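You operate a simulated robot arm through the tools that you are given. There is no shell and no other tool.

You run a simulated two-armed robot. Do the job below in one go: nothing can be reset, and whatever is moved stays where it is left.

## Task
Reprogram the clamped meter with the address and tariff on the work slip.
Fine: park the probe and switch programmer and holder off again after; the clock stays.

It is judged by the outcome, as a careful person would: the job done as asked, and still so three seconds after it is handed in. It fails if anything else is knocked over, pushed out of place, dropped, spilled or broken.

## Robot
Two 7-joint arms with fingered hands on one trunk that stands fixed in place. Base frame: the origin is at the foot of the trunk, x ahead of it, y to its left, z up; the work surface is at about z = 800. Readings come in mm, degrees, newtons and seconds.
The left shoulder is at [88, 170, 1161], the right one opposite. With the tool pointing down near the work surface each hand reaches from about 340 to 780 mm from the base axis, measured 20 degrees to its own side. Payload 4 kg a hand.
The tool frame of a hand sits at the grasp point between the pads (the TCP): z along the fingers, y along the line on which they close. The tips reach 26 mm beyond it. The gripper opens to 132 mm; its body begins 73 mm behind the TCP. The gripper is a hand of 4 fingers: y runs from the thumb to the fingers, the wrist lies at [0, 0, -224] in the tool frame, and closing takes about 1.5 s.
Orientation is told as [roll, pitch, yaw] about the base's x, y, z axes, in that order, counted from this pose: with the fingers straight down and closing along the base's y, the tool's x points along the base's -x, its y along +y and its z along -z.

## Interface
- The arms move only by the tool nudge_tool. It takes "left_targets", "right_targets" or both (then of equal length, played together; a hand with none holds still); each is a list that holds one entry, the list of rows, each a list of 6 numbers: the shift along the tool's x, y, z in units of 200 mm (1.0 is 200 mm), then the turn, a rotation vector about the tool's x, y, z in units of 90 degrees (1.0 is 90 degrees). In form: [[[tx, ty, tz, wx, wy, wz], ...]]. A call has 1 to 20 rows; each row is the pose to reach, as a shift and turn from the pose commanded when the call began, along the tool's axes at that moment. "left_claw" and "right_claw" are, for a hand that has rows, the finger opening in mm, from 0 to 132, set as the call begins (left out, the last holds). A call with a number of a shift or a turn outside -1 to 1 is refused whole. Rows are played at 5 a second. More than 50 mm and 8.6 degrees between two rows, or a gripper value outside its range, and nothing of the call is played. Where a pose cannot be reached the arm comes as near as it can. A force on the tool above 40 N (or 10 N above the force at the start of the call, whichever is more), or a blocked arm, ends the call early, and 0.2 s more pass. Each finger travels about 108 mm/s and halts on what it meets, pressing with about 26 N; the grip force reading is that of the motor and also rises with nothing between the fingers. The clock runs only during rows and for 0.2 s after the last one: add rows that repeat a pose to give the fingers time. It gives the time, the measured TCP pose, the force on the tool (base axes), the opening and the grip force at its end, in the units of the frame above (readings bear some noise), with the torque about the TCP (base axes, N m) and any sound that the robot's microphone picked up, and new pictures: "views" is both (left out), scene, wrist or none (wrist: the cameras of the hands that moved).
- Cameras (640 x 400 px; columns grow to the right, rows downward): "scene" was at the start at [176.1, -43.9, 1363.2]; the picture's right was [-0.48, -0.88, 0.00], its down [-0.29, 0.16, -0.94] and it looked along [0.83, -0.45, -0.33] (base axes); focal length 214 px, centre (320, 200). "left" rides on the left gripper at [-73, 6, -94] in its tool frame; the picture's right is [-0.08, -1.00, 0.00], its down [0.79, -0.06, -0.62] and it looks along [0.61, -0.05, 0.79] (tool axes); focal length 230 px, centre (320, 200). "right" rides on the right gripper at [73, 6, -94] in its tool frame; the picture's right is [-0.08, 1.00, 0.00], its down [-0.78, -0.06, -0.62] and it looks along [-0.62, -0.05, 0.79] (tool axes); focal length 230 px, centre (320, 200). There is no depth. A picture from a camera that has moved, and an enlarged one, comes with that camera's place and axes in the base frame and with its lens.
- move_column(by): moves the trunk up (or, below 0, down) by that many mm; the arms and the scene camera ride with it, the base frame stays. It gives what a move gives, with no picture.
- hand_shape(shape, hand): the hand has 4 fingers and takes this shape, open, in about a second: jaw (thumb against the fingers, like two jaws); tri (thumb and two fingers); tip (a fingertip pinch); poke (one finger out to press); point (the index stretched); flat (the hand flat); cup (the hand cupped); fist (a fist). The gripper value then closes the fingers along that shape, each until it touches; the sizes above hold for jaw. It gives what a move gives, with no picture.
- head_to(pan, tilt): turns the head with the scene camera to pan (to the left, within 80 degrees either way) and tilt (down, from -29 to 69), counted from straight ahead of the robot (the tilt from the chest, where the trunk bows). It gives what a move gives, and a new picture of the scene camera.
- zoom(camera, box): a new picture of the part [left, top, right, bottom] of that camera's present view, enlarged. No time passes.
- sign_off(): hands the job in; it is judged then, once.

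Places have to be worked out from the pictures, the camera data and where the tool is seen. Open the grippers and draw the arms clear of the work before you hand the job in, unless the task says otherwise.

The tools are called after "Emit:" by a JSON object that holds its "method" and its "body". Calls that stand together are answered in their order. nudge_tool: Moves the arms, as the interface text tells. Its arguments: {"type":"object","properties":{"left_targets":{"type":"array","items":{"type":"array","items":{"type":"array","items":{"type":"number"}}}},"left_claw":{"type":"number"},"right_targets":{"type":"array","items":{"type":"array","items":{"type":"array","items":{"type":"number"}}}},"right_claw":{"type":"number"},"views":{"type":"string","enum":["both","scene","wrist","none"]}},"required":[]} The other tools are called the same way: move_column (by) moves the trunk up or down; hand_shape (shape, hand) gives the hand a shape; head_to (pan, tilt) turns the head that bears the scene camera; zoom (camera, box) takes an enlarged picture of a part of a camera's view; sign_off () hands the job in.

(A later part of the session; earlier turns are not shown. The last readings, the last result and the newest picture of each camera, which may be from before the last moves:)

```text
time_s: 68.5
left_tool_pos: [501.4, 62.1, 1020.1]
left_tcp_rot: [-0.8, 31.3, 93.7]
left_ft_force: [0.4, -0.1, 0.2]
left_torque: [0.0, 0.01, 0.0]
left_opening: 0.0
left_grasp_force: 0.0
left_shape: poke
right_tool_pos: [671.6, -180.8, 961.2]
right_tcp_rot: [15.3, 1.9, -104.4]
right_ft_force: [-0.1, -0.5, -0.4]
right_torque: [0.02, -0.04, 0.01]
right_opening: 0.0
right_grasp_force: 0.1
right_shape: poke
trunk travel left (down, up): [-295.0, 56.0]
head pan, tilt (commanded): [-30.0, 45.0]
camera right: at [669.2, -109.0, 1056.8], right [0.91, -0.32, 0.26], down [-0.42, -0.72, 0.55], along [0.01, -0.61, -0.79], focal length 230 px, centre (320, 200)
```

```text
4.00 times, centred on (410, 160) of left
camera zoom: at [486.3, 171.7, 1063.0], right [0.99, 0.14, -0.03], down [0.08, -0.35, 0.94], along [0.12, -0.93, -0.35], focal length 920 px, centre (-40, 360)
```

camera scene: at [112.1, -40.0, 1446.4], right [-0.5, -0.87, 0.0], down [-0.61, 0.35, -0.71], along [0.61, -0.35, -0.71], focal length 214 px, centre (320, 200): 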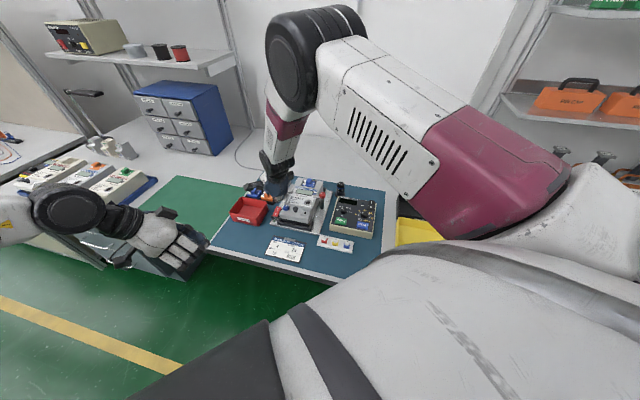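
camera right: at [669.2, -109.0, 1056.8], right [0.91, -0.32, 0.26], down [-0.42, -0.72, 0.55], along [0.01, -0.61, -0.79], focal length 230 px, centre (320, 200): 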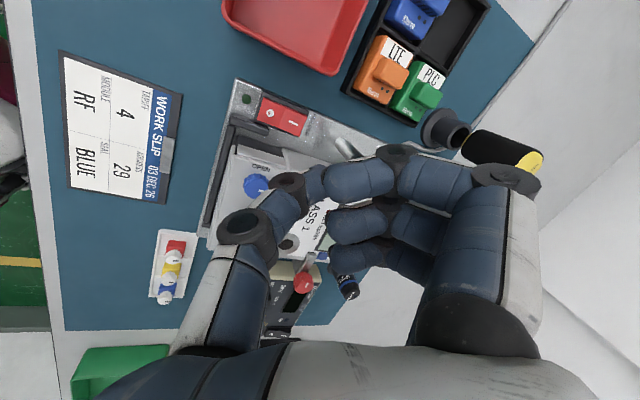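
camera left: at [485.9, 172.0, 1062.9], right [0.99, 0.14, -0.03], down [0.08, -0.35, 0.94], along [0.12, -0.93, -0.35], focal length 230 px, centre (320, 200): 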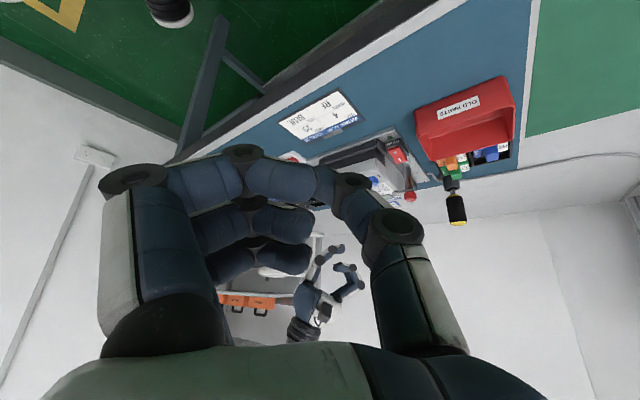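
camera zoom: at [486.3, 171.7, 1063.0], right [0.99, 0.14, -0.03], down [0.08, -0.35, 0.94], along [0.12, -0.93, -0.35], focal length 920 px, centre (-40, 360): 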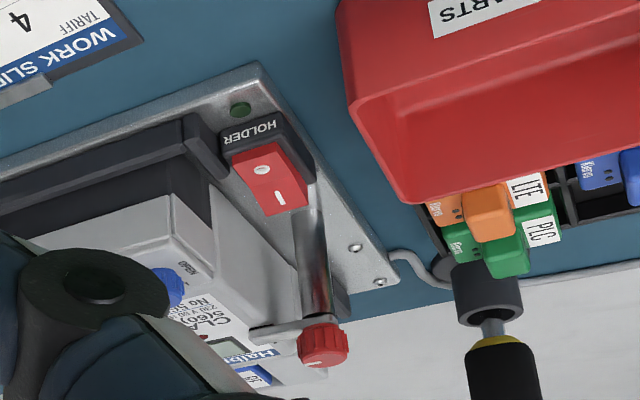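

Reached without blocking. I change the left hand to an open jaw so its camera view is clear, and lower the right thumb to about 25 mm above the rocker.

Emit:
{"method": "hand_shape", "body": {"hand": "left", "shape": "jaw"}}

Emit:
{"method": "nudge_tool", "body": {"right_targets": [[[0.011, -0.033, 0.115, 0, 0, 0], [0.022, -0.066, 0.231, 0, 0, 0], [0.0325, -0.0985, 0.3465, 0, 0, 0], [0.0325, -0.0985, 0.3465, 0, 0, 0]]], "views": "wrist"}}

Emit:
{"method": "zoom", "body": {"camera": "scene", "box": [260, 170, 320, 230]}}

Emit:
{"method": "zoom", "body": {"camera": "left", "box": [360, 110, 460, 210]}}

Emit:
{"method": "zoom", "body": {"camera": "right", "box": [200, 60, 400, 240]}}

```text
time_s: 69.4
left_tool_pos: [500.8, 62.2, 1021.6]
left_tcp_rot: [-0.7, 31.2, 93.7]
left_ft_force: [-0.8, 0.2, 0.1]
left_torque: [0.0, 0.01, -0.01]
left_opening: 131.8
left_grasp_force: 0.0
left_shape: jaw
right_tool_pos: [672.9, -180.3, 961.3]
right_tcp_rot: [15.1, 1.8, -104.4]
right_ft_force: [-0.1, -0.3, 0.1]
right_torque: [0.01, -0.01, 0.01]
right_opening: 0.2
right_grasp_force: 0.0
right_shape: poke
trunk travel left (down, up): [-295.0, 56.0]
head pan, tilt (commanded): [-30.0, 45.0]
```

```text
time_s: 70.4
left_tool_pos: [499.9, 60.9, 1022.2]
left_tcp_rot: [-0.9, 31.3, 93.7]
left_ft_force: [-0.5, -0.3, -0.2]
left_torque: [0.04, 0.0, 0.01]
left_opening: 131.9
left_grasp_force: 0.1
left_shape: jaw
right_tool_pos: [673.9, -171.9, 889.8]
right_tcp_rot: [15.3, 1.9, -104.6]
right_ft_force: [0.4, 0.0, -0.1]
right_torque: [-0.04, 0.01, 0.04]
right_opening: 0.0
right_grasp_force: 0.0
right_shape: poke
trunk travel left (down, up): [-295.0, 56.0]
head pan, tilt (commanded): [-30.0, 45.0]
camera right: at [670.4, -100.3, 985.0], right [0.91, -0.32, 0.26], down [-0.42, -0.72, 0.55], along [0.01, -0.61, -0.79], focal length 230 px, centre (320, 200)
```

right: 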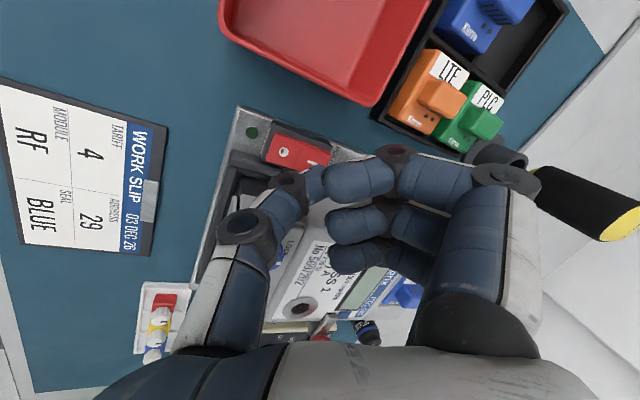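

```text
6.67 times, centred on (290, 200) of scene
camera zoom: at [112.1, -39.8, 1446.4], right [-0.5, -0.87, 0.0], down [-0.61, 0.35, -0.71], along [0.61, -0.35, -0.71], focal length 1430 px, centre (520, 200)
```

zoom: 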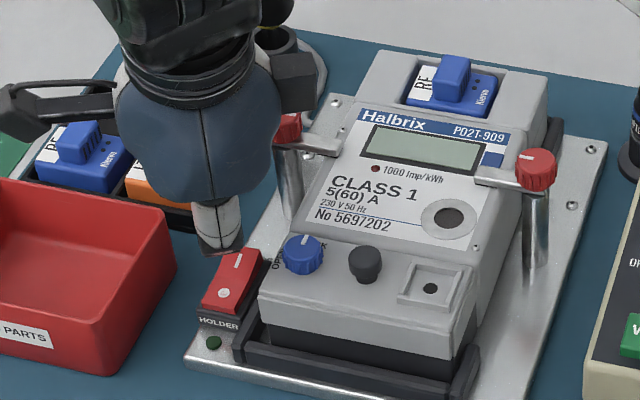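

```text
4.00 times, centred on (410, 160) of left
camera zoom: at [486.1, 171.7, 1063.1], right [0.99, 0.14, -0.03], down [0.07, -0.35, 0.94], along [0.12, -0.93, -0.35], focal length 920 px, centre (-40, 360)
```

zoom: 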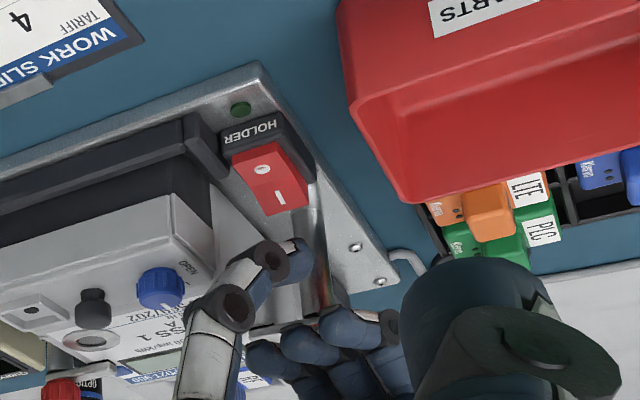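

```text
2.22 times, centred on (300, 150) of right
camera zoom: at [670.4, -100.3, 985.0], right [0.91, -0.32, 0.26], down [-0.42, -0.72, 0.55], along [0.01, -0.61, -0.79], focal length 511 px, centre (364, 311)
```

zoom: 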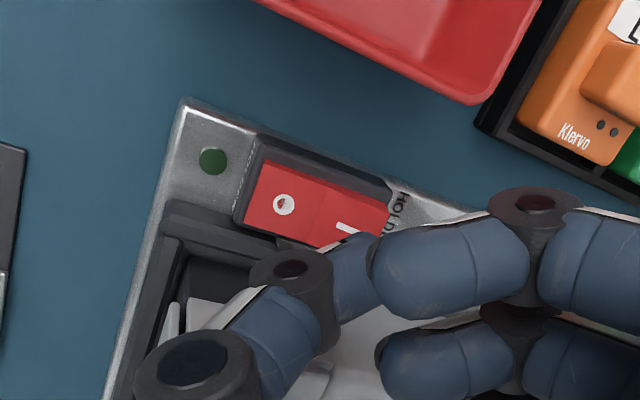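

The left view shows the thumb clearly: tip at about (684,-175,864), its joint about 11 mm higher and clear of the meter wall. I shift 4 mm toward the rocker's middle line and lower to just above it.

Emit:
{"method": "nudge_tool", "body": {"right_targets": [[[-0.021, -0.005, 0.03, 0, 0, 0], [-0.021, -0.0185, 0.088, 0, 0, 0], [-0.021, -0.0185, 0.088, 0, 0, 0]]], "views": "none"}}

Emit:
{"method": "zoom", "body": {"camera": "left", "box": [370, 120, 440, 190]}}

Emit:
{"method": "zoom", "body": {"camera": "scene", "box": [265, 185, 305, 225]}}

```text
time_s: 71.2
left_tool_pos: [501.1, 60.3, 1021.0]
left_tcp_rot: [-0.8, 31.2, 93.7]
left_ft_force: [-0.3, -0.3, -0.9]
left_torque: [-0.03, 0.0, 0.0]
left_opening: 132.0
left_grasp_force: 0.2
left_shape: jaw
right_tool_pos: [672.8, -176.3, 871.7]
right_tcp_rot: [15.4, 1.9, -104.4]
right_ft_force: [0.2, 0.5, 1.0]
right_torque: [0.04, 0.01, 0.02]
right_opening: 0.2
right_grasp_force: 0.0
right_shape: poke
trunk travel left (down, up): [-295.0, 56.0]
head pan, tilt (commanded): [-30.0, 45.0]
```

```text
5.71 times, centred on (405, 155) of left
camera zoom: at [486.3, 171.6, 1063.1], right [0.99, 0.14, -0.03], down [0.08, -0.35, 0.94], along [0.12, -0.93, -0.35], focal length 1315 px, centre (-166, 457)
```

zoom: 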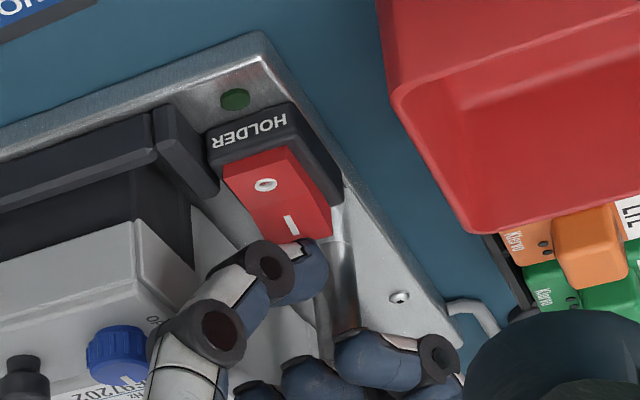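

```text
10.00 times, centred on (285, 205) of scene
camera zoom: at [112.2, -39.9, 1446.4], right [-0.5, -0.87, 0.0], down [-0.61, 0.35, -0.71], along [0.61, -0.35, -0.71], focal length 2145 px, centre (670, 150)
```

zoom: 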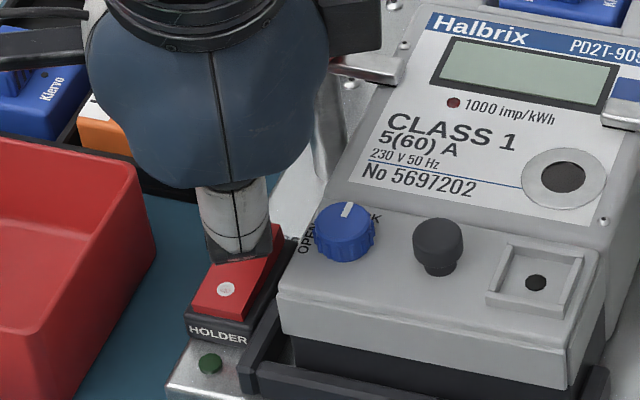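

The tip is right over the I half with no contact force. I press down 12 mm in small steps.

Emit:
{"method": "nudge_tool", "body": {"right_targets": [[[0, -0.0053, 0.0193, 0, 0, 0], [0, -0.0107, 0.0387, 0, 0, 0], [0, -0.016, 0.058, 0, 0, 0], [0, -0.016, 0.058, 0, 0, 0]]], "views": "none"}}

Emit:
{"method": "zoom", "body": {"camera": "left", "box": [370, 120, 440, 190]}}

Emit:
{"method": "zoom", "body": {"camera": "scene", "box": [265, 185, 305, 225]}}

```text
time_s: 72.2
left_tool_pos: [501.2, 61.6, 1019.6]
left_tcp_rot: [-0.8, 31.2, 93.6]
left_ft_force: [0.2, 0.3, 0.8]
left_torque: [0.02, 0.01, 0.0]
left_opening: 132.0
left_grasp_force: 0.0
left_shape: jaw
right_tool_pos: [672.7, -175.6, 858.9]
right_tcp_rot: [15.2, 1.9, -104.5]
right_ft_force: [-0.7, 0.6, 0.1]
right_torque: [-0.02, -0.02, 0.04]
right_opening: 0.1
right_grasp_force: 0.0
right_shape: poke
trunk travel left (down, up): [-295.0, 56.0]
head pan, tilt (commanded): [-30.0, 45.0]
heard: click
```

```text
5.71 times, centred on (405, 155) of left
camera zoom: at [486.4, 171.6, 1063.0], right [0.99, 0.14, -0.03], down [0.08, -0.35, 0.94], along [0.12, -0.93, -0.35], focal length 1315 px, centre (-166, 457)
```

zoom: 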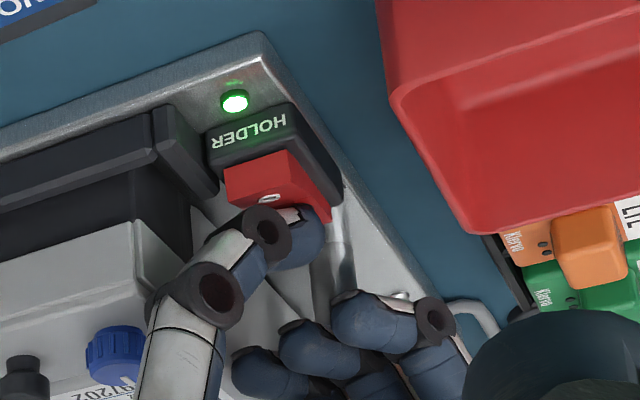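

```text
10.00 times, centred on (285, 205) of scene
camera zoom: at [112.4, -39.9, 1446.3], right [-0.5, -0.87, 0.0], down [-0.61, 0.35, -0.71], along [0.61, -0.35, -0.71], focal length 2145 px, centre (670, 150)
```

zoom: 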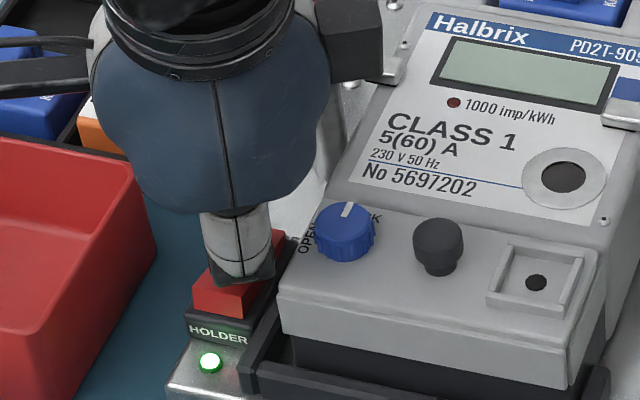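

A click, and the holder lamp is lit green: the holder is on. I lift straight up and travel toward the programmer, straightening the hand to yaw -134°.

Emit:
{"method": "nudge_tool", "body": {"right_targets": [[[0, 0.0525, -0.193, 0, 0, 0], [0, 0.105, -0.386, 0, 0, 0], [0, 0.158, -0.579, 0, 0, 0], [-0.158, 0.125, -0.589, 0.0319, -0.0128, 0.0645], [-0.316, 0.092, -0.599, 0.0638, -0.0256, 0.129], [-0.474, 0.059, -0.609, 0.0956, -0.0384, 0.1934], [-0.632, 0.026, -0.619, 0.1275, -0.0512, 0.2579], [-0.79, -0.0065, -0.629, 0.1594, -0.064, 0.3224]]], "views": "none"}}

```text
time_s: 74.0
left_tool_pos: [501.6, 60.9, 1020.7]
left_tcp_rot: [-0.9, 31.3, 93.7]
left_ft_force: [-0.6, 0.0, -0.5]
left_torque: [0.0, -0.02, -0.01]
left_opening: 132.2
left_grasp_force: 0.1
left_shape: jaw
right_tool_pos: [599.3, -325.2, 975.5]
right_tcp_rot: [0.0, 0.1, -134.0]
right_ft_force: [-0.5, -0.4, -0.4]
right_torque: [0.03, 0.01, 0.0]
right_opening: 0.0
right_grasp_force: 0.0
right_shape: poke
trunk travel left (down, up): [-295.0, 56.0]
head pan, tilt (commanded): [-30.0, 45.0]
```

Pose exact. I go over to the programmer rocker's I end (517,-505), tip about 27 mm above it.

Emit:
{"method": "nudge_tool", "body": {"right_targets": [[[-0.187, 0.063, 0, 0, 0, 0], [-0.374, 0.126, 0, 0, 0, 0], [-0.561, 0.189, 0, 0, 0, 0], [-0.748, 0.252, 0, 0, 0, 0], [-0.9345, 0.315, 0, 0, 0, 0], [-0.9345, 0.315, 0.17, 0, 0, 0], [-0.9345, 0.315, 0.3375, 0, 0, 0], [-0.9345, 0.315, 0.3375, 0, 0, 0]]], "views": "wrist"}}

Emit:
{"method": "zoom", "body": {"camera": "scene", "box": [325, 170, 395, 240]}}

Emit:
{"method": "zoom", "body": {"camera": "left", "box": [250, 140, 400, 240]}}

Emit:
{"method": "zoom", "body": {"camera": "right", "box": [180, 20, 420, 240]}}

```text
time_s: 75.8
left_tool_pos: [501.6, 61.9, 1020.2]
left_tcp_rot: [-0.8, 31.3, 93.6]
left_ft_force: [0.1, -0.7, 0.2]
left_torque: [0.01, 0.02, -0.01]
left_opening: 131.9
left_grasp_force: 0.0
left_shape: jaw
right_tool_pos: [515.4, -500.5, 907.3]
right_tcp_rot: [0.1, 0.0, -133.9]
right_ft_force: [0.6, 0.3, -0.6]
right_torque: [0.01, 0.0, -0.01]
right_opening: 0.0
right_grasp_force: 0.0
right_shape: poke
trunk travel left (down, up): [-295.0, 56.0]
head pan, tilt (commanded): [-30.0, 45.0]
camera right: at [569.4, -454.2, 1002.7], right [0.66, -0.75, 0.0], down [-0.59, -0.52, 0.62], along [-0.46, -0.41, -0.79], focal length 230 px, centre (320, 200)
```

right: 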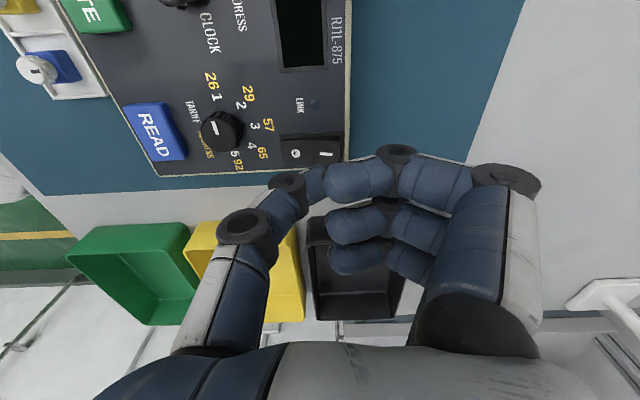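

```text
5.71 times, centred on (360, 205) of scene
camera zoom: at [112.4, -39.3, 1446.4], right [-0.5, -0.87, 0.0], down [-0.61, 0.35, -0.71], along [0.61, -0.35, -0.71], focal length 1226 px, centre (91, 171)
```

zoom: 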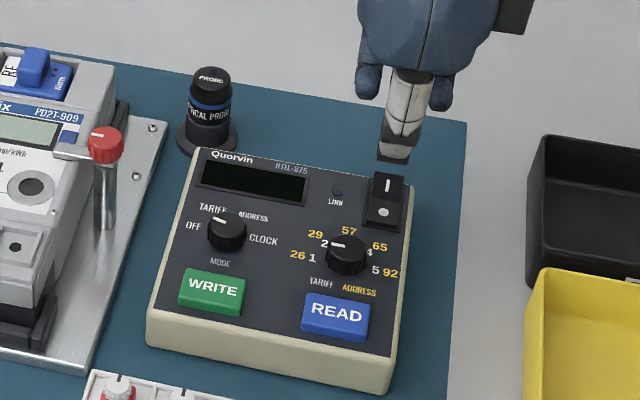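

```text
4.00 times, centred on (325, 190) of left
camera zoom: at [486.4, 172.0, 1062.9], right [0.99, 0.14, -0.03], down [0.08, -0.35, 0.94], along [0.12, -0.93, -0.35], focal length 920 px, centre (300, 240)
```

zoom: 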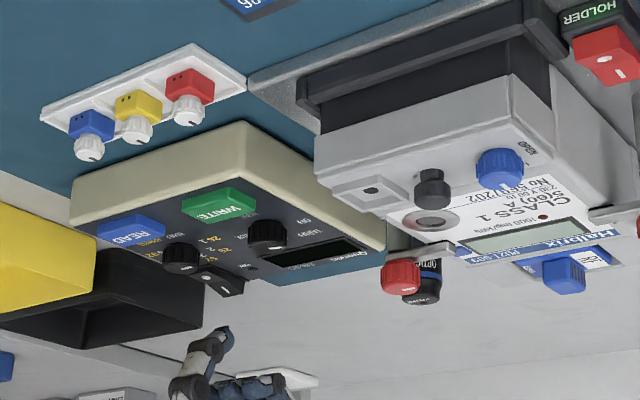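

```text
1.82 times, centred on (300, 130) of right
camera zoom: at [569.4, -454.2, 1002.7], right [0.66, -0.75, 0.0], down [-0.59, -0.52, 0.62], along [-0.46, -0.41, -0.79], focal length 418 px, centre (356, 327)
```

zoom: 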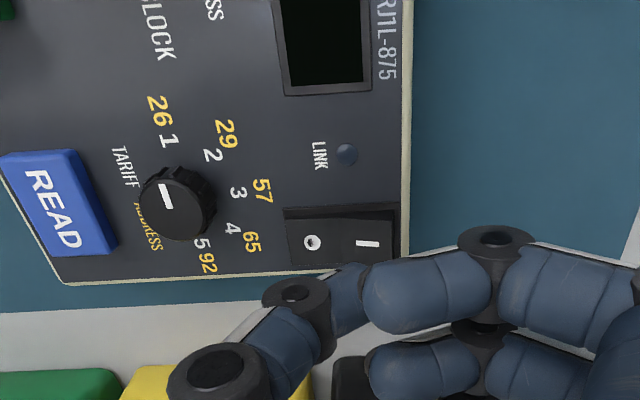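

The tip is over the rocker (I mark ≈(514,-504)). I add 3 mm toward the back and press down in small steps, about 33 mm in all.

Emit:
{"method": "nudge_tool", "body": {"right_targets": [[[0, 0.015, 0.05, 0, 0, 0], [0, 0.015, 0.1, 0, 0, 0], [0, 0.015, 0.125, 0, 0, 0], [0, 0.015, 0.145, 0, 0, 0], [0, 0.015, 0.165, 0, 0, 0], [0, 0.015, 0.165, 0, 0, 0]]], "views": "none"}}

Emit:
{"method": "zoom", "body": {"camera": "scene", "box": [325, 170, 395, 240]}}

```text
time_s: 77.2
left_tool_pos: [500.4, 60.6, 1020.0]
left_tcp_rot: [-0.8, 31.2, 93.8]
left_ft_force: [-0.1, -0.6, 0.3]
left_torque: [-0.01, -0.02, 0.0]
left_opening: 131.9
left_grasp_force: 0.1
left_shape: jaw
right_tool_pos: [517.9, -504.4, 874.5]
right_tcp_rot: [0.0, 0.0, -134.0]
right_ft_force: [0.4, -0.1, 0.7]
right_torque: [0.02, -0.01, 0.0]
right_opening: 0.0
right_grasp_force: 0.0
right_shape: poke
trunk travel left (down, up): [-295.0, 56.0]
head pan, tilt (commanded): [-30.0, 45.0]
heard: click
```

```text
5.71 times, centred on (360, 205) of scene
camera zoom: at [112.3, -39.8, 1446.3], right [-0.5, -0.87, 0.0], down [-0.61, 0.35, -0.71], along [0.61, -0.35, -0.71], focal length 1226 px, centre (91, 171)
```

zoom: 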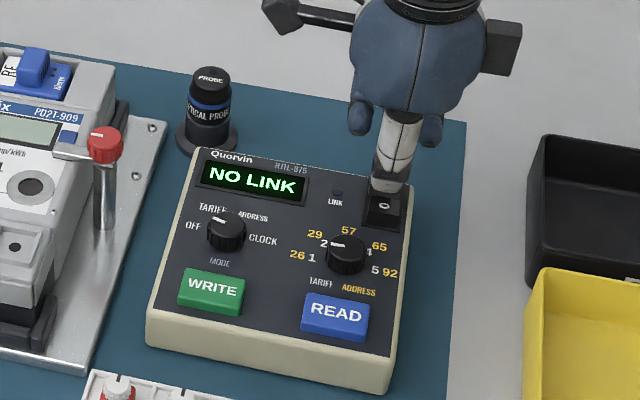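

The programmer is on and shows NO LINK. I raise the hand 90 mm and look at the "tri" shape for gripping the probe.

Emit:
{"method": "nudge_tool", "body": {"right_targets": [[[0, 0, -0.15, 0, 0, 0], [0, 0, -0.3, 0, 0, 0], [0, 0, -0.45, 0, 0, 0]]], "views": "none"}}

Emit:
{"method": "hand_shape", "body": {"hand": "right", "shape": "tri"}}

Emit:
{"method": "nudge_tool", "body": {"right_targets": [[[0, 0, 0, 0, 0, 0], [0, 0, 0, 0, 0, 0], [0, 0, 0, 0, 0, 0], [0, 0, 0, 0, 0, 0], [0, 0, 0, 0, 0, 0], [0, 0, 0, 0, 0, 0]]], "right_claw": 40, "views": "wrist"}}

Emit:
{"method": "zoom", "body": {"camera": "scene", "box": [315, 120, 415, 220]}}

```text
time_s: 78.0
left_tool_pos: [500.7, 62.9, 1020.6]
left_tcp_rot: [-0.9, 31.3, 93.7]
left_ft_force: [0.2, 0.4, -0.5]
left_torque: [-0.04, -0.02, 0.03]
left_opening: 131.8
left_grasp_force: 0.0
left_shape: jaw
right_tool_pos: [515.9, -502.2, 964.3]
right_tcp_rot: [0.1, 0.0, -134.0]
right_ft_force: [0.1, -0.3, -1.1]
right_torque: [-0.05, -0.02, -0.01]
right_opening: 0.1
right_grasp_force: 0.0
right_shape: poke
trunk travel left (down, up): [-295.0, 56.0]
head pan, tilt (commanded): [-30.0, 45.0]
```

```text
time_s: 78.9
left_tool_pos: [500.4, 62.1, 1021.1]
left_tcp_rot: [-0.8, 31.1, 93.6]
left_ft_force: [-0.6, -0.1, 0.0]
left_torque: [0.01, -0.01, 0.02]
left_opening: 132.0
left_grasp_force: 0.1
left_shape: jaw
right_tool_pos: [516.7, -502.7, 964.3]
right_tcp_rot: [-0.1, 0.0, -134.0]
right_ft_force: [0.0, -1.1, 0.1]
right_torque: [0.01, 0.02, 0.02]
right_opening: 132.1
right_grasp_force: 0.0
right_shape: tri
trunk travel left (down, up): [-295.0, 56.0]
head pan, tilt (commanded): [-30.0, 45.0]
```

```text
time_s: 80.3
left_tool_pos: [500.9, 61.7, 1020.5]
left_tcp_rot: [-0.6, 31.2, 93.6]
left_ft_force: [-0.1, 0.3, 0.3]
left_torque: [-0.01, -0.04, -0.02]
left_opening: 132.0
left_grasp_force: 0.1
left_shape: jaw
right_tool_pos: [517.7, -502.3, 964.5]
right_tcp_rot: [0.0, 0.1, -133.9]
right_ft_force: [0.0, -0.5, -0.3]
right_torque: [0.02, -0.03, -0.02]
right_opening: 40.3
right_grasp_force: 0.1
right_shape: tri
trunk travel left (down, up): [-295.0, 56.0]
head pan, tilt (commanded): [-30.0, 45.0]
camera right: at [570.3, -455.6, 1058.8], right [0.66, -0.75, 0.0], down [-0.59, -0.52, 0.62], along [-0.46, -0.41, -0.79], focal length 230 px, centre (320, 200)
```

right: 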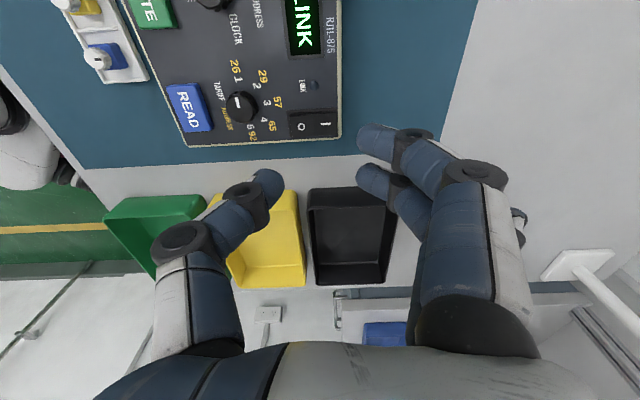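

```text
4.00 times, centred on (365, 170) of scene
camera zoom: at [112.5, -39.9, 1446.3], right [-0.5, -0.87, 0.0], down [-0.61, 0.35, -0.71], along [0.61, -0.35, -0.71], focal length 858 px, centre (140, 320)
```

zoom: 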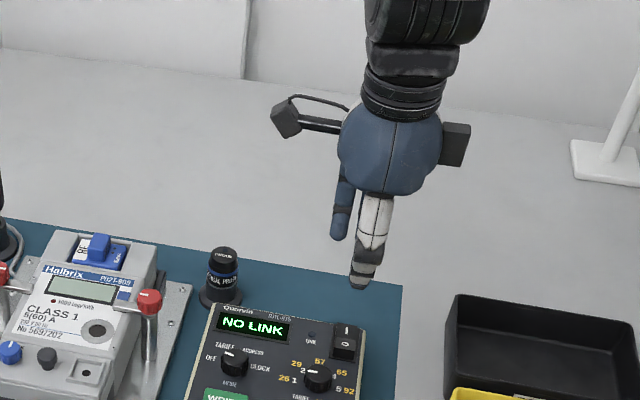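

"Tri" uses only thumb, index and middle; the jaw will cage the probe better. I open the jaw and move over the probe for a closer look.

Emit:
{"method": "hand_shape", "body": {"hand": "right", "shape": "jaw"}}

Emit:
{"method": "nudge_tool", "body": {"right_targets": [[[0.159, 0.06, 0, 0, 0, 0], [0.318, 0.121, 0, 0, 0, 0], [0.477, 0.181, 0, 0, 0, 0], [0.636, 0.2415, 0, 0, 0, 0], [0.636, 0.2415, 0, 0, 0, 0]]], "views": "wrist"}}

Emit:
{"method": "zoom", "body": {"camera": "scene", "box": [320, 150, 380, 210]}}

Emit:
{"method": "zoom", "body": {"camera": "right", "box": [240, 100, 400, 220]}}

Emit:
{"method": "zoom", "body": {"camera": "left", "box": [310, 140, 430, 240]}}

```text
time_s: 81.2
left_tool_pos: [501.7, 60.8, 1020.9]
left_tcp_rot: [-0.7, 31.2, 93.7]
left_ft_force: [0.7, 0.2, -0.2]
left_torque: [0.01, -0.01, 0.02]
left_opening: 132.1
left_grasp_force: 0.0
left_shape: jaw
right_tool_pos: [516.4, -502.7, 964.8]
right_tcp_rot: [-0.1, 0.0, -134.0]
right_ft_force: [0.5, 0.1, -0.6]
right_torque: [0.04, -0.07, 0.02]
right_opening: 132.1
right_grasp_force: 0.1
right_shape: jaw
trunk travel left (down, up): [-295.0, 56.0]
head pan, tilt (commanded): [-30.0, 45.0]
```

```text
time_s: 82.4
left_tool_pos: [501.2, 62.9, 1020.2]
left_tcp_rot: [-0.8, 31.3, 93.7]
left_ft_force: [0.3, -0.7, -0.9]
left_torque: [-0.01, 0.01, 0.01]
left_opening: 131.8
left_grasp_force: 0.0
left_shape: jaw
right_tool_pos: [640.4, -444.7, 963.7]
right_tcp_rot: [0.0, 0.0, -134.0]
right_ft_force: [0.7, -0.3, 0.1]
right_torque: [0.02, -0.02, -0.02]
right_opening: 132.0
right_grasp_force: 0.1
right_shape: jaw
trunk travel left (down, up): [-295.0, 56.0]
head pan, tilt (commanded): [-30.0, 45.0]
camera right: at [694.2, -397.5, 1058.7], right [0.66, -0.75, 0.0], down [-0.59, -0.52, 0.62], along [-0.46, -0.41, -0.79], focal length 230 px, centre (320, 200)
```

right: 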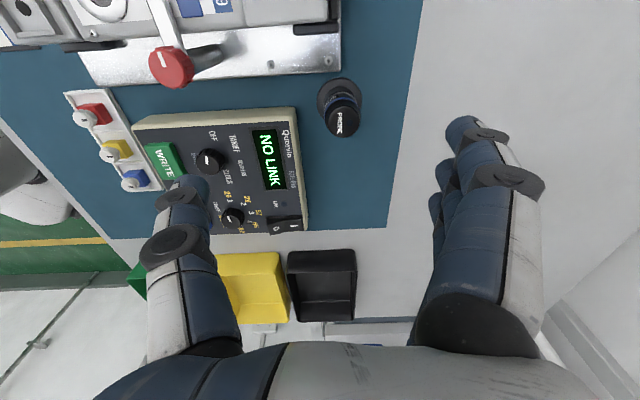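

```text
6.67 times, centred on (350, 180) of scene
camera zoom: at [112.1, -39.8, 1446.4], right [-0.5, -0.87, 0.0], down [-0.61, 0.35, -0.71], along [0.61, -0.35, -0.71], focal length 1430 px, centre (120, 333)
```

zoom: 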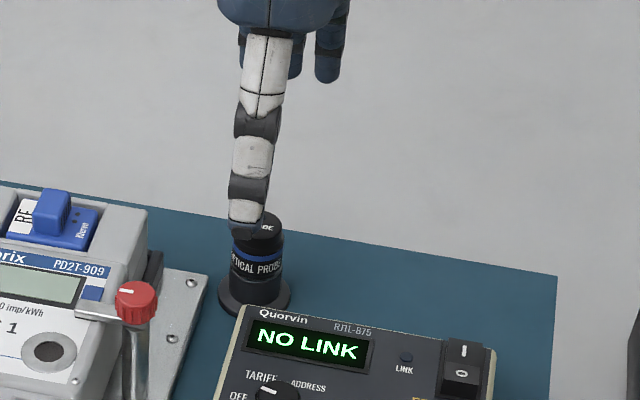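

```text
3.33 times, centred on (320, 160) of right
camera zoom: at [694.2, -397.5, 1058.7], right [0.66, -0.75, 0.0], down [-0.59, -0.52, 0.62], along [-0.46, -0.41, -0.79], focal length 767 px, centre (320, 333)
```

zoom: 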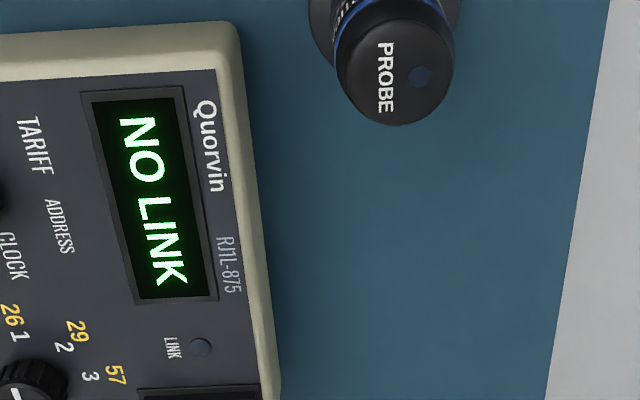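

```text
4.00 times, centred on (370, 190) of left
camera zoom: at [486.1, 171.7, 1063.1], right [0.99, 0.14, -0.03], down [0.07, -0.35, 0.94], along [0.12, -0.93, -0.35], focal length 920 px, centre (120, 240)
```

zoom: 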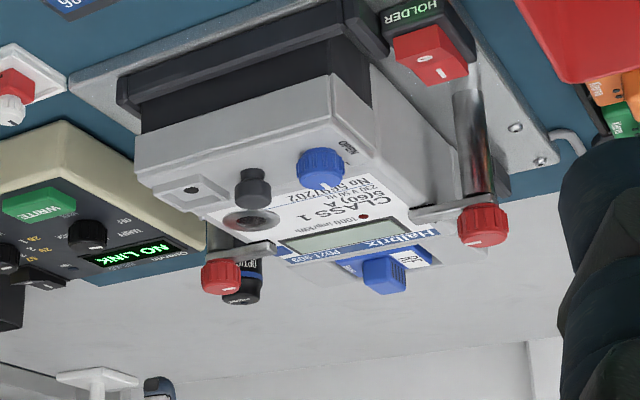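

Probe axis ≈(655,-455), cap Ø≈28, top z≈868. The programmer's back edge is 51 mm in front, so I pre-close to 56 mm, centre over the probe and come down with the tips just above its top.

Emit:
{"method": "nudge_tool", "body": {"right_targets": [[[0.0135, 0.0885, 0, 0, 0, 0], [0.0135, 0.0885, 0, 0, 0, 0], [0.0135, 0.0885, 0.15, 0, 0, 0], [0.0135, 0.0885, 0.3, 0, 0, 0], [0.0135, 0.0885, 0.3, 0, 0, 0]]], "right_claw": 56, "views": "wrist"}}

Emit:
{"method": "zoom", "body": {"camera": "scene", "box": [320, 150, 380, 210]}}

Emit:
{"method": "zoom", "body": {"camera": "right", "box": [200, 80, 440, 260]}}

```text
time_s: 83.6
left_tool_pos: [501.3, 61.9, 1020.5]
left_tcp_rot: [-0.8, 31.2, 93.7]
left_ft_force: [0.2, -0.7, -0.5]
left_torque: [0.0, -0.03, 0.02]
left_opening: 132.1
left_grasp_force: 0.0
left_shape: jaw
right_tool_pos: [656.0, -455.9, 905.1]
right_tcp_rot: [0.0, 0.1, -134.0]
right_ft_force: [-0.4, 0.1, -0.3]
right_torque: [-0.02, 0.02, -0.01]
right_opening: 56.6
right_grasp_force: 0.0
right_shape: jaw
trunk travel left (down, up): [-295.0, 56.0]
head pan, tilt (commanded): [-30.0, 45.0]
camera right: at [708.8, -408.6, 999.3], right [0.66, -0.75, 0.0], down [-0.59, -0.52, 0.62], along [-0.46, -0.41, -0.79], focal length 230 px, centre (320, 200)
```

right: 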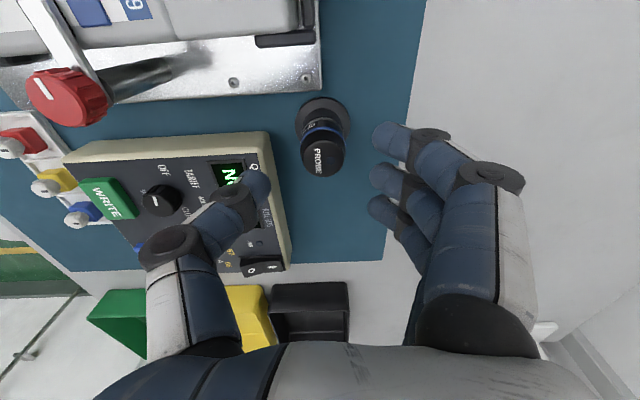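

```text
6.67 times, centred on (350, 180) of scene
camera zoom: at [112.4, -39.9, 1446.4], right [-0.5, -0.87, 0.0], down [-0.61, 0.35, -0.71], along [0.61, -0.35, -0.71], focal length 1430 px, centre (120, 333)
```

zoom: 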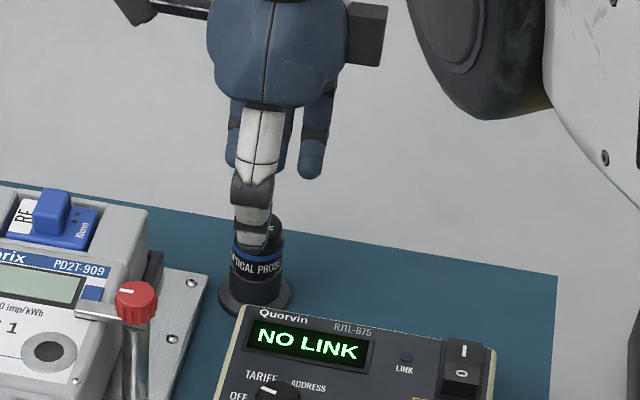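

```text
2.22 times, centred on (320, 170) of right
camera zoom: at [708.8, -408.6, 999.3], right [0.66, -0.75, 0.0], down [-0.59, -0.52, 0.62], along [-0.46, -0.41, -0.79], focal length 511 px, centre (320, 267)
```

zoom: 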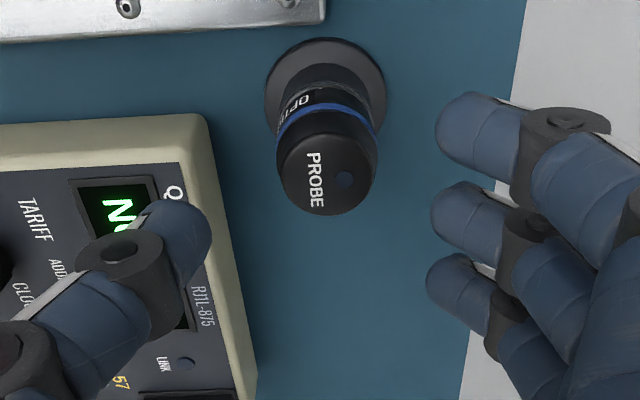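

The probe sits in a flanged cup, centred within 1 mm of the jaws. The programmer edge is nearer than thought (~37 mm), so I keep the tips above z≈845: down to TCP 871, then close.

Emit:
{"method": "nudge_tool", "body": {"right_targets": [[[0.0035, 0.0045, 0.08, 0, 0, 0], [0.0035, 0.0045, 0.17, 0, 0, 0], [0.0035, 0.0045, 0.17, 0, 0, 0]]], "right_claw": 50, "views": "wrist"}}

Emit:
{"method": "zoom", "body": {"camera": "scene", "box": [320, 150, 380, 210]}}

Emit:
{"method": "zoom", "body": {"camera": "right", "box": [200, 80, 440, 260]}}

```text
time_s: 84.4
left_tool_pos: [501.8, 60.9, 1020.5]
left_tcp_rot: [-0.8, 31.2, 93.6]
left_ft_force: [-0.3, 0.6, 1.1]
left_torque: [0.0, -0.03, 0.0]
left_opening: 131.8
left_grasp_force: 0.0
left_shape: jaw
right_tool_pos: [649.9, -453.3, 872.6]
right_tcp_rot: [0.1, 0.0, -134.0]
right_ft_force: [0.0, 0.3, -0.2]
right_torque: [0.01, 0.01, 0.01]
right_opening: 50.7
right_grasp_force: 0.1
right_shape: jaw
right hand out of reach, approached as far as the arm can: row 1, 2, 3
trunk travel left (down, up): [-295.0, 56.0]
head pan, tilt (commanded): [-30.0, 45.0]
camera right: at [703.4, -406.0, 966.9], right [0.66, -0.75, 0.0], down [-0.59, -0.52, 0.62], along [-0.46, -0.41, -0.79], focal length 230 px, centre (320, 200)
```

right: 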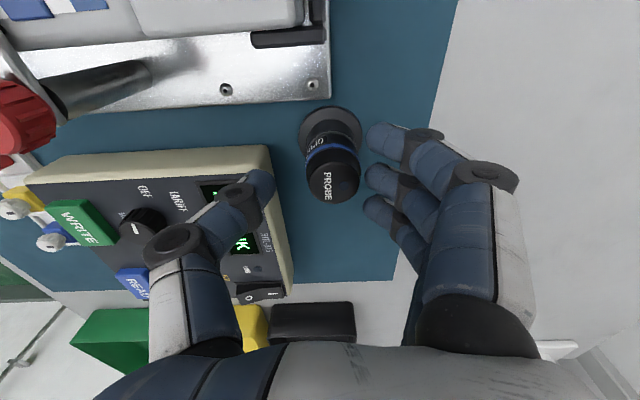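

```text
6.67 times, centred on (350, 180) of scene
camera zoom: at [112.3, -39.7, 1446.4], right [-0.5, -0.87, 0.0], down [-0.61, 0.35, -0.71], along [0.61, -0.35, -0.71], focal length 1430 px, centre (120, 333)
```

zoom: 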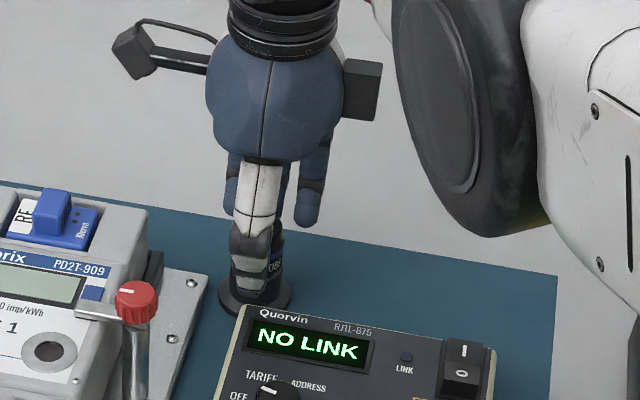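

```text
2.22 times, centred on (320, 170) of right
camera zoom: at [703.4, -406.0, 966.9], right [0.66, -0.75, 0.0], down [-0.59, -0.52, 0.62], along [-0.46, -0.41, -0.79], focal length 511 px, centre (320, 267)
```

zoom: 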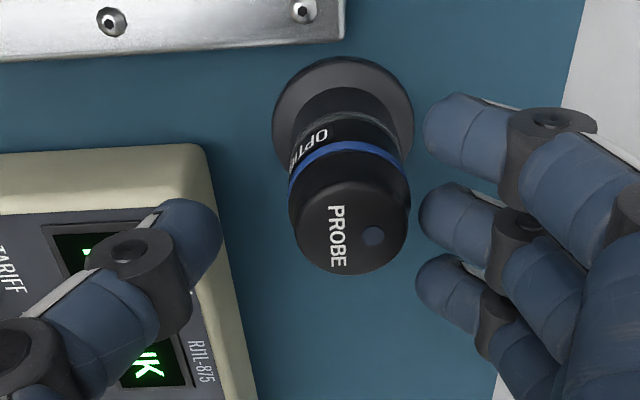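

The arm is at its reach limit there (6 mm short). I rise again and lower the trunk 60 mm, which brings the shoulders forward.

Emit:
{"method": "nudge_tool", "body": {"right_targets": [[[0, 0, -0.2, 0, 0, 0], [0, 0, -0.4, 0, 0, 0], [0, 0, -0.6, 0, 0, 0]]], "views": "none"}}

Emit:
{"method": "move_column", "body": {"by": -70}}

Emit:
{"method": "zoom", "body": {"camera": "scene", "box": [0, 0, 640, 400]}}

Emit:
{"method": "zoom", "body": {"camera": "right", "box": [0, 0, 640, 400]}}

```text
time_s: 85.2
left_tool_pos: [501.1, 62.7, 1020.7]
left_tcp_rot: [-0.8, 31.3, 93.7]
left_ft_force: [-1.0, 0.2, -0.3]
left_torque: [-0.01, 0.01, 0.0]
left_opening: 131.9
left_grasp_force: 0.0
left_shape: jaw
right_tool_pos: [648.2, -453.4, 992.4]
right_tcp_rot: [0.1, 0.0, -134.0]
right_ft_force: [0.3, -0.1, 0.6]
right_torque: [0.01, -0.01, -0.05]
right_opening: 50.8
right_grasp_force: 0.0
right_shape: jaw
trunk travel left (down, up): [-295.0, 56.0]
head pan, tilt (commanded): [-30.0, 45.0]
```

```text
time_s: 86.3
left_tool_pos: [500.9, 61.9, 950.1]
left_tcp_rot: [-0.8, 31.4, 93.7]
left_ft_force: [0.3, 0.3, 0.3]
left_torque: [-0.02, -0.03, 0.01]
left_opening: 132.2
left_grasp_force: 0.1
left_shape: jaw
right_tool_pos: [649.3, -454.0, 923.2]
right_tcp_rot: [0.1, 0.1, -134.1]
right_ft_force: [0.5, -0.6, 0.5]
right_torque: [0.02, -0.01, 0.0]
right_opening: 50.6
right_grasp_force: 0.0
right_shape: jaw
trunk travel left (down, up): [-225.0, 126.0]
head pan, tilt (commanded): [-30.0, 45.0]
```

```text
1.00 times, centred on (320, 200) of scene (not enlarged: the box is as wide or as high as the picture)
camera zoom: at [131.3, -39.9, 1375.2], right [-0.5, -0.87, 0.0], down [-0.61, 0.35, -0.71], along [0.61, -0.35, -0.71], focal length 214 px, centre (320, 200)
```

zoom: 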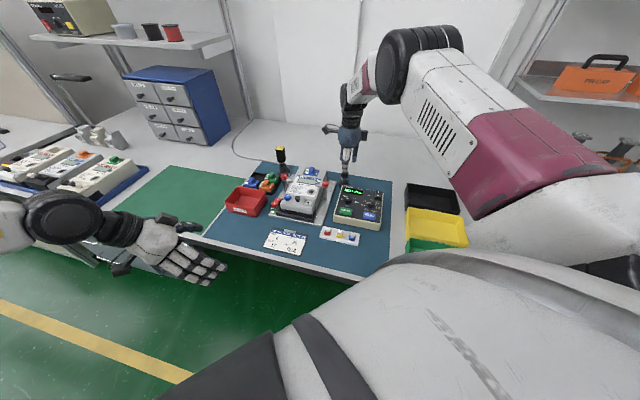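

```text
1.00 times, centred on (320, 200) of right (not enlarged: the box is as wide or as high as the picture)
camera zoom: at [702.9, -406.3, 1018.9], right [0.66, -0.75, 0.0], down [-0.59, -0.52, 0.62], along [-0.46, -0.41, -0.79], focal length 230 px, centre (320, 200)
```

zoom: 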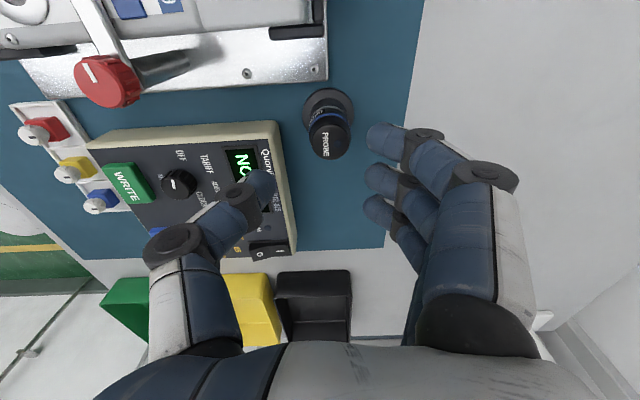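

Trunk now lower and further forward. I re-centre on the probe at (657,-456), then go down to TCP 871 with the jaw at 50 mm.

Emit:
{"method": "nudge_tool", "body": {"right_targets": [[[0.0195, 0.0345, 0, 0, 0, 0], [0.0195, 0.0345, 0.08, 0, 0, 0], [0.0195, 0.0345, 0.17, 0, 0, 0], [0.0195, 0.0345, 0.26, 0, 0, 0], [0.0195, 0.0345, 0.26, 0, 0, 0]]], "views": "none"}}

Emit:
{"method": "zoom", "body": {"camera": "right", "box": [200, 80, 440, 260]}}

Emit:
{"method": "zoom", "body": {"camera": "scene", "box": [315, 150, 385, 210]}}

```text
time_s: 87.5
left_tool_pos: [501.3, 61.8, 950.4]
left_tcp_rot: [-0.9, 31.4, 93.8]
left_ft_force: [0.2, -0.5, -0.6]
left_torque: [-0.02, -0.02, -0.05]
left_opening: 131.7
left_grasp_force: 0.1
left_shape: jaw
right_tool_pos: [658.3, -456.2, 870.9]
right_tcp_rot: [0.1, 0.2, -134.0]
right_ft_force: [0.7, 0.4, -0.2]
right_torque: [-0.03, 0.01, 0.04]
right_opening: 50.5
right_grasp_force: 0.0
right_shape: jaw
trunk travel left (down, up): [-225.0, 126.0]
head pan, tilt (commanded): [-30.0, 45.0]
```

```text
2.22 times, centred on (320, 170) of right
camera zoom: at [711.3, -407.9, 965.0], right [0.66, -0.75, 0.0], down [-0.59, -0.52, 0.62], along [-0.46, -0.41, -0.79], focal length 511 px, centre (320, 267)
```

zoom: 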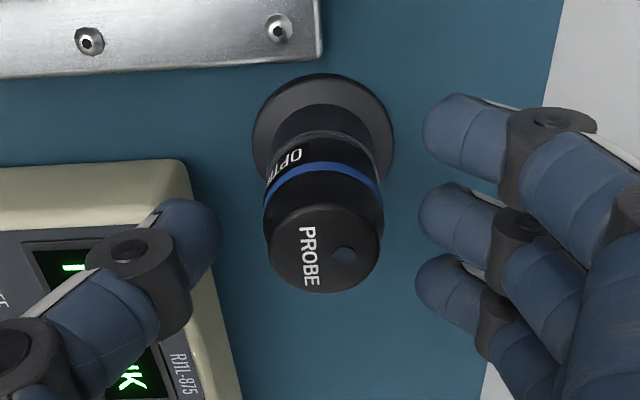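

```text
6.67 times, centred on (350, 180) of scene
camera zoom: at [132.1, -39.8, 1375.0], right [-0.5, -0.87, 0.0], down [-0.61, 0.35, -0.71], along [0.61, -0.35, -0.71], focal length 1430 px, centre (120, 333)
```

zoom: 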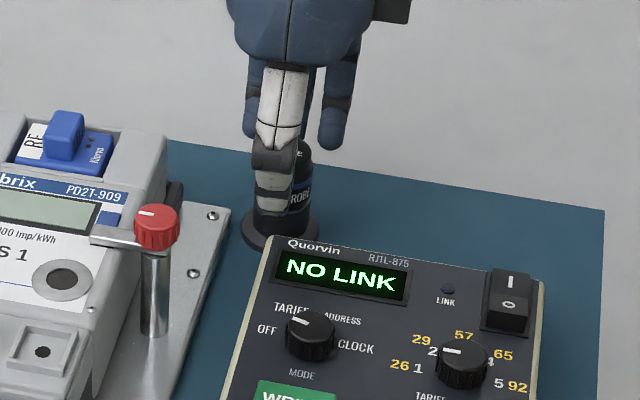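

Probe axis lies within 1.5 mm of the pinch centre. I close the jaw on it.

Emit:
{"method": "nudge_tool", "body": {"right_targets": [[[0, 0.005, 0, 0, 0, 0], [0, 0.005, 0, 0, 0, 0], [0, 0.005, 0, 0, 0, 0], [0, 0.005, 0, 0, 0, 0], [0, 0.005, 0, 0, 0, 0], [0, 0.005, 0, 0, 0, 0], [0, 0.005, 0, 0, 0, 0]]], "right_claw": 0, "views": "none"}}

Emit:
{"method": "zoom", "body": {"camera": "right", "box": [200, 80, 440, 260]}}

Emit:
{"method": "zoom", "body": {"camera": "scene", "box": [315, 150, 385, 210]}}

```text
time_s: 89.1
left_tool_pos: [501.1, 60.9, 949.4]
left_tcp_rot: [-0.8, 31.3, 93.8]
left_ft_force: [0.1, -0.1, -0.9]
left_torque: [0.04, -0.04, -0.01]
left_opening: 132.1
left_grasp_force: 0.1
left_shape: jaw
right_tool_pos: [658.5, -456.4, 870.6]
right_tcp_rot: [0.2, 0.1, -134.0]
right_ft_force: [-0.8, 0.2, 2.5]
right_torque: [-0.01, -0.03, 0.0]
right_opening: 9.9
right_grasp_force: 21.9
right_shape: jaw
trunk travel left (down, up): [-225.0, 126.0]
head pan, tilt (commanded): [-30.0, 45.0]
```

```text
2.22 times, centred on (320, 170) of right
camera zoom: at [711.8, -408.3, 965.5], right [0.66, -0.75, 0.0], down [-0.59, -0.52, 0.62], along [-0.46, -0.41, -0.79], focal length 511 px, centre (320, 267)
```

zoom: 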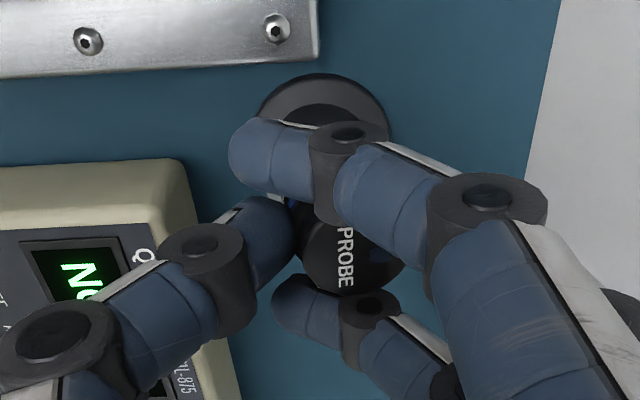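

```text
6.67 times, centred on (350, 180) of scene
camera zoom: at [131.9, -39.5, 1375.0], right [-0.5, -0.87, 0.0], down [-0.61, 0.35, -0.71], along [0.61, -0.35, -0.71], focal length 1430 px, centre (120, 333)
```

zoom: 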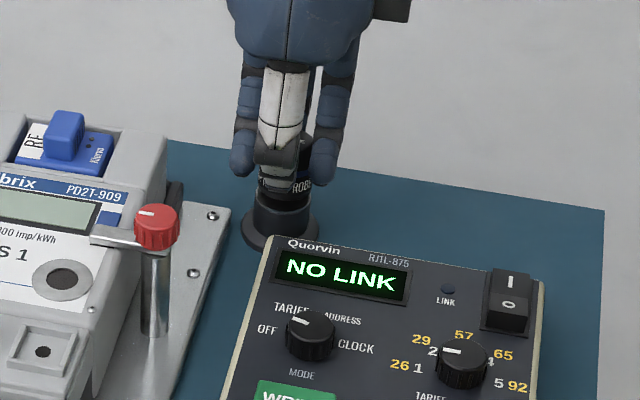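

The jaws have caged and gripped the probe (22 N). I lift it 50 mm and check that it comes along.

Emit:
{"method": "nudge_tool", "body": {"right_targets": [[[0, 0, -0.05, 0, 0, 0], [0, 0, -0.12, 0, 0, 0], [0, 0, -0.2, 0, 0, 0], [0, 0, -0.28, 0, 0, 0], [0, 0, -0.28, 0, 0, 0]]], "views": "none"}}

Emit:
{"method": "zoom", "body": {"camera": "right", "box": [200, 80, 440, 260]}}

Emit:
{"method": "zoom", "body": {"camera": "scene", "box": [315, 140, 385, 200]}}

Emit:
{"method": "zoom", "body": {"camera": "left", "box": [310, 140, 430, 260]}}

```text
time_s: 90.3
left_tool_pos: [500.8, 61.6, 950.3]
left_tcp_rot: [-0.7, 31.2, 93.7]
left_ft_force: [-0.5, 0.4, 0.0]
left_torque: [0.01, -0.02, -0.01]
left_opening: 131.9
left_grasp_force: 0.0
left_shape: jaw
right_tool_pos: [659.2, -454.8, 926.3]
right_tcp_rot: [0.0, 0.0, -134.1]
right_ft_force: [0.2, 0.6, -0.5]
right_torque: [-0.01, -0.02, 0.05]
right_opening: 9.1
right_grasp_force: 22.0
right_shape: jaw
trunk travel left (down, up): [-225.0, 126.0]
head pan, tilt (commanded): [-30.0, 45.0]
```

```text
2.22 times, centred on (320, 170) of right
camera zoom: at [711.8, -408.6, 1021.4], right [0.66, -0.75, 0.0], down [-0.59, -0.52, 0.62], along [-0.46, -0.41, -0.79], focal length 511 px, centre (320, 267)
```

zoom: 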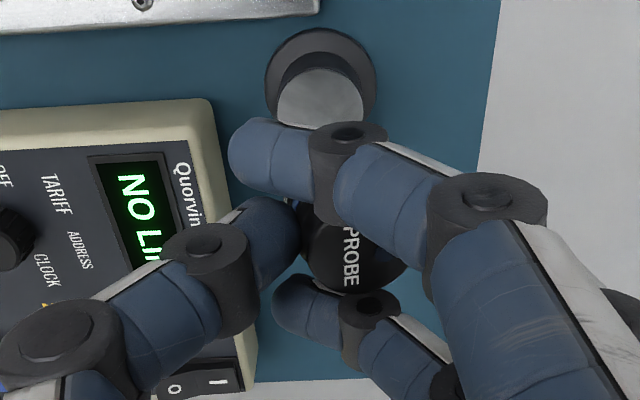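

```text
6.67 times, centred on (350, 170) of scene
camera zoom: at [132.5, -40.0, 1374.9], right [-0.5, -0.87, 0.0], down [-0.61, 0.35, -0.71], along [0.61, -0.35, -0.71], focal length 1430 px, centre (120, 400)
```

zoom: 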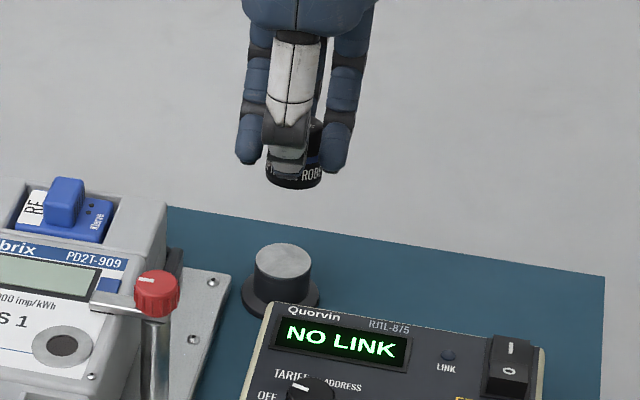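

```text
3.33 times, centred on (370, 200) of left
camera zoom: at [486.6, 171.6, 992.8], right [0.99, 0.14, -0.03], down [0.08, -0.35, 0.93], along [0.12, -0.93, -0.35], focal length 767 px, centre (153, 200)
```

zoom: 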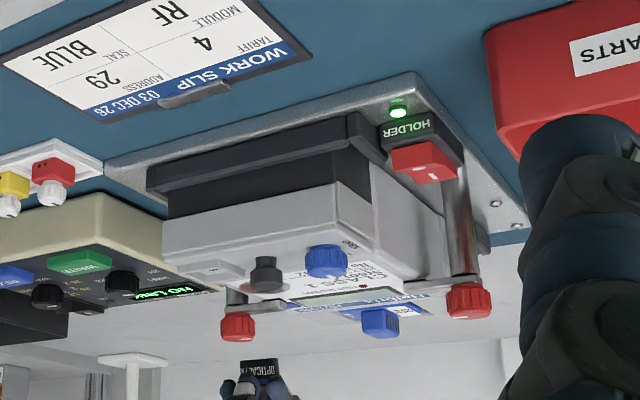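

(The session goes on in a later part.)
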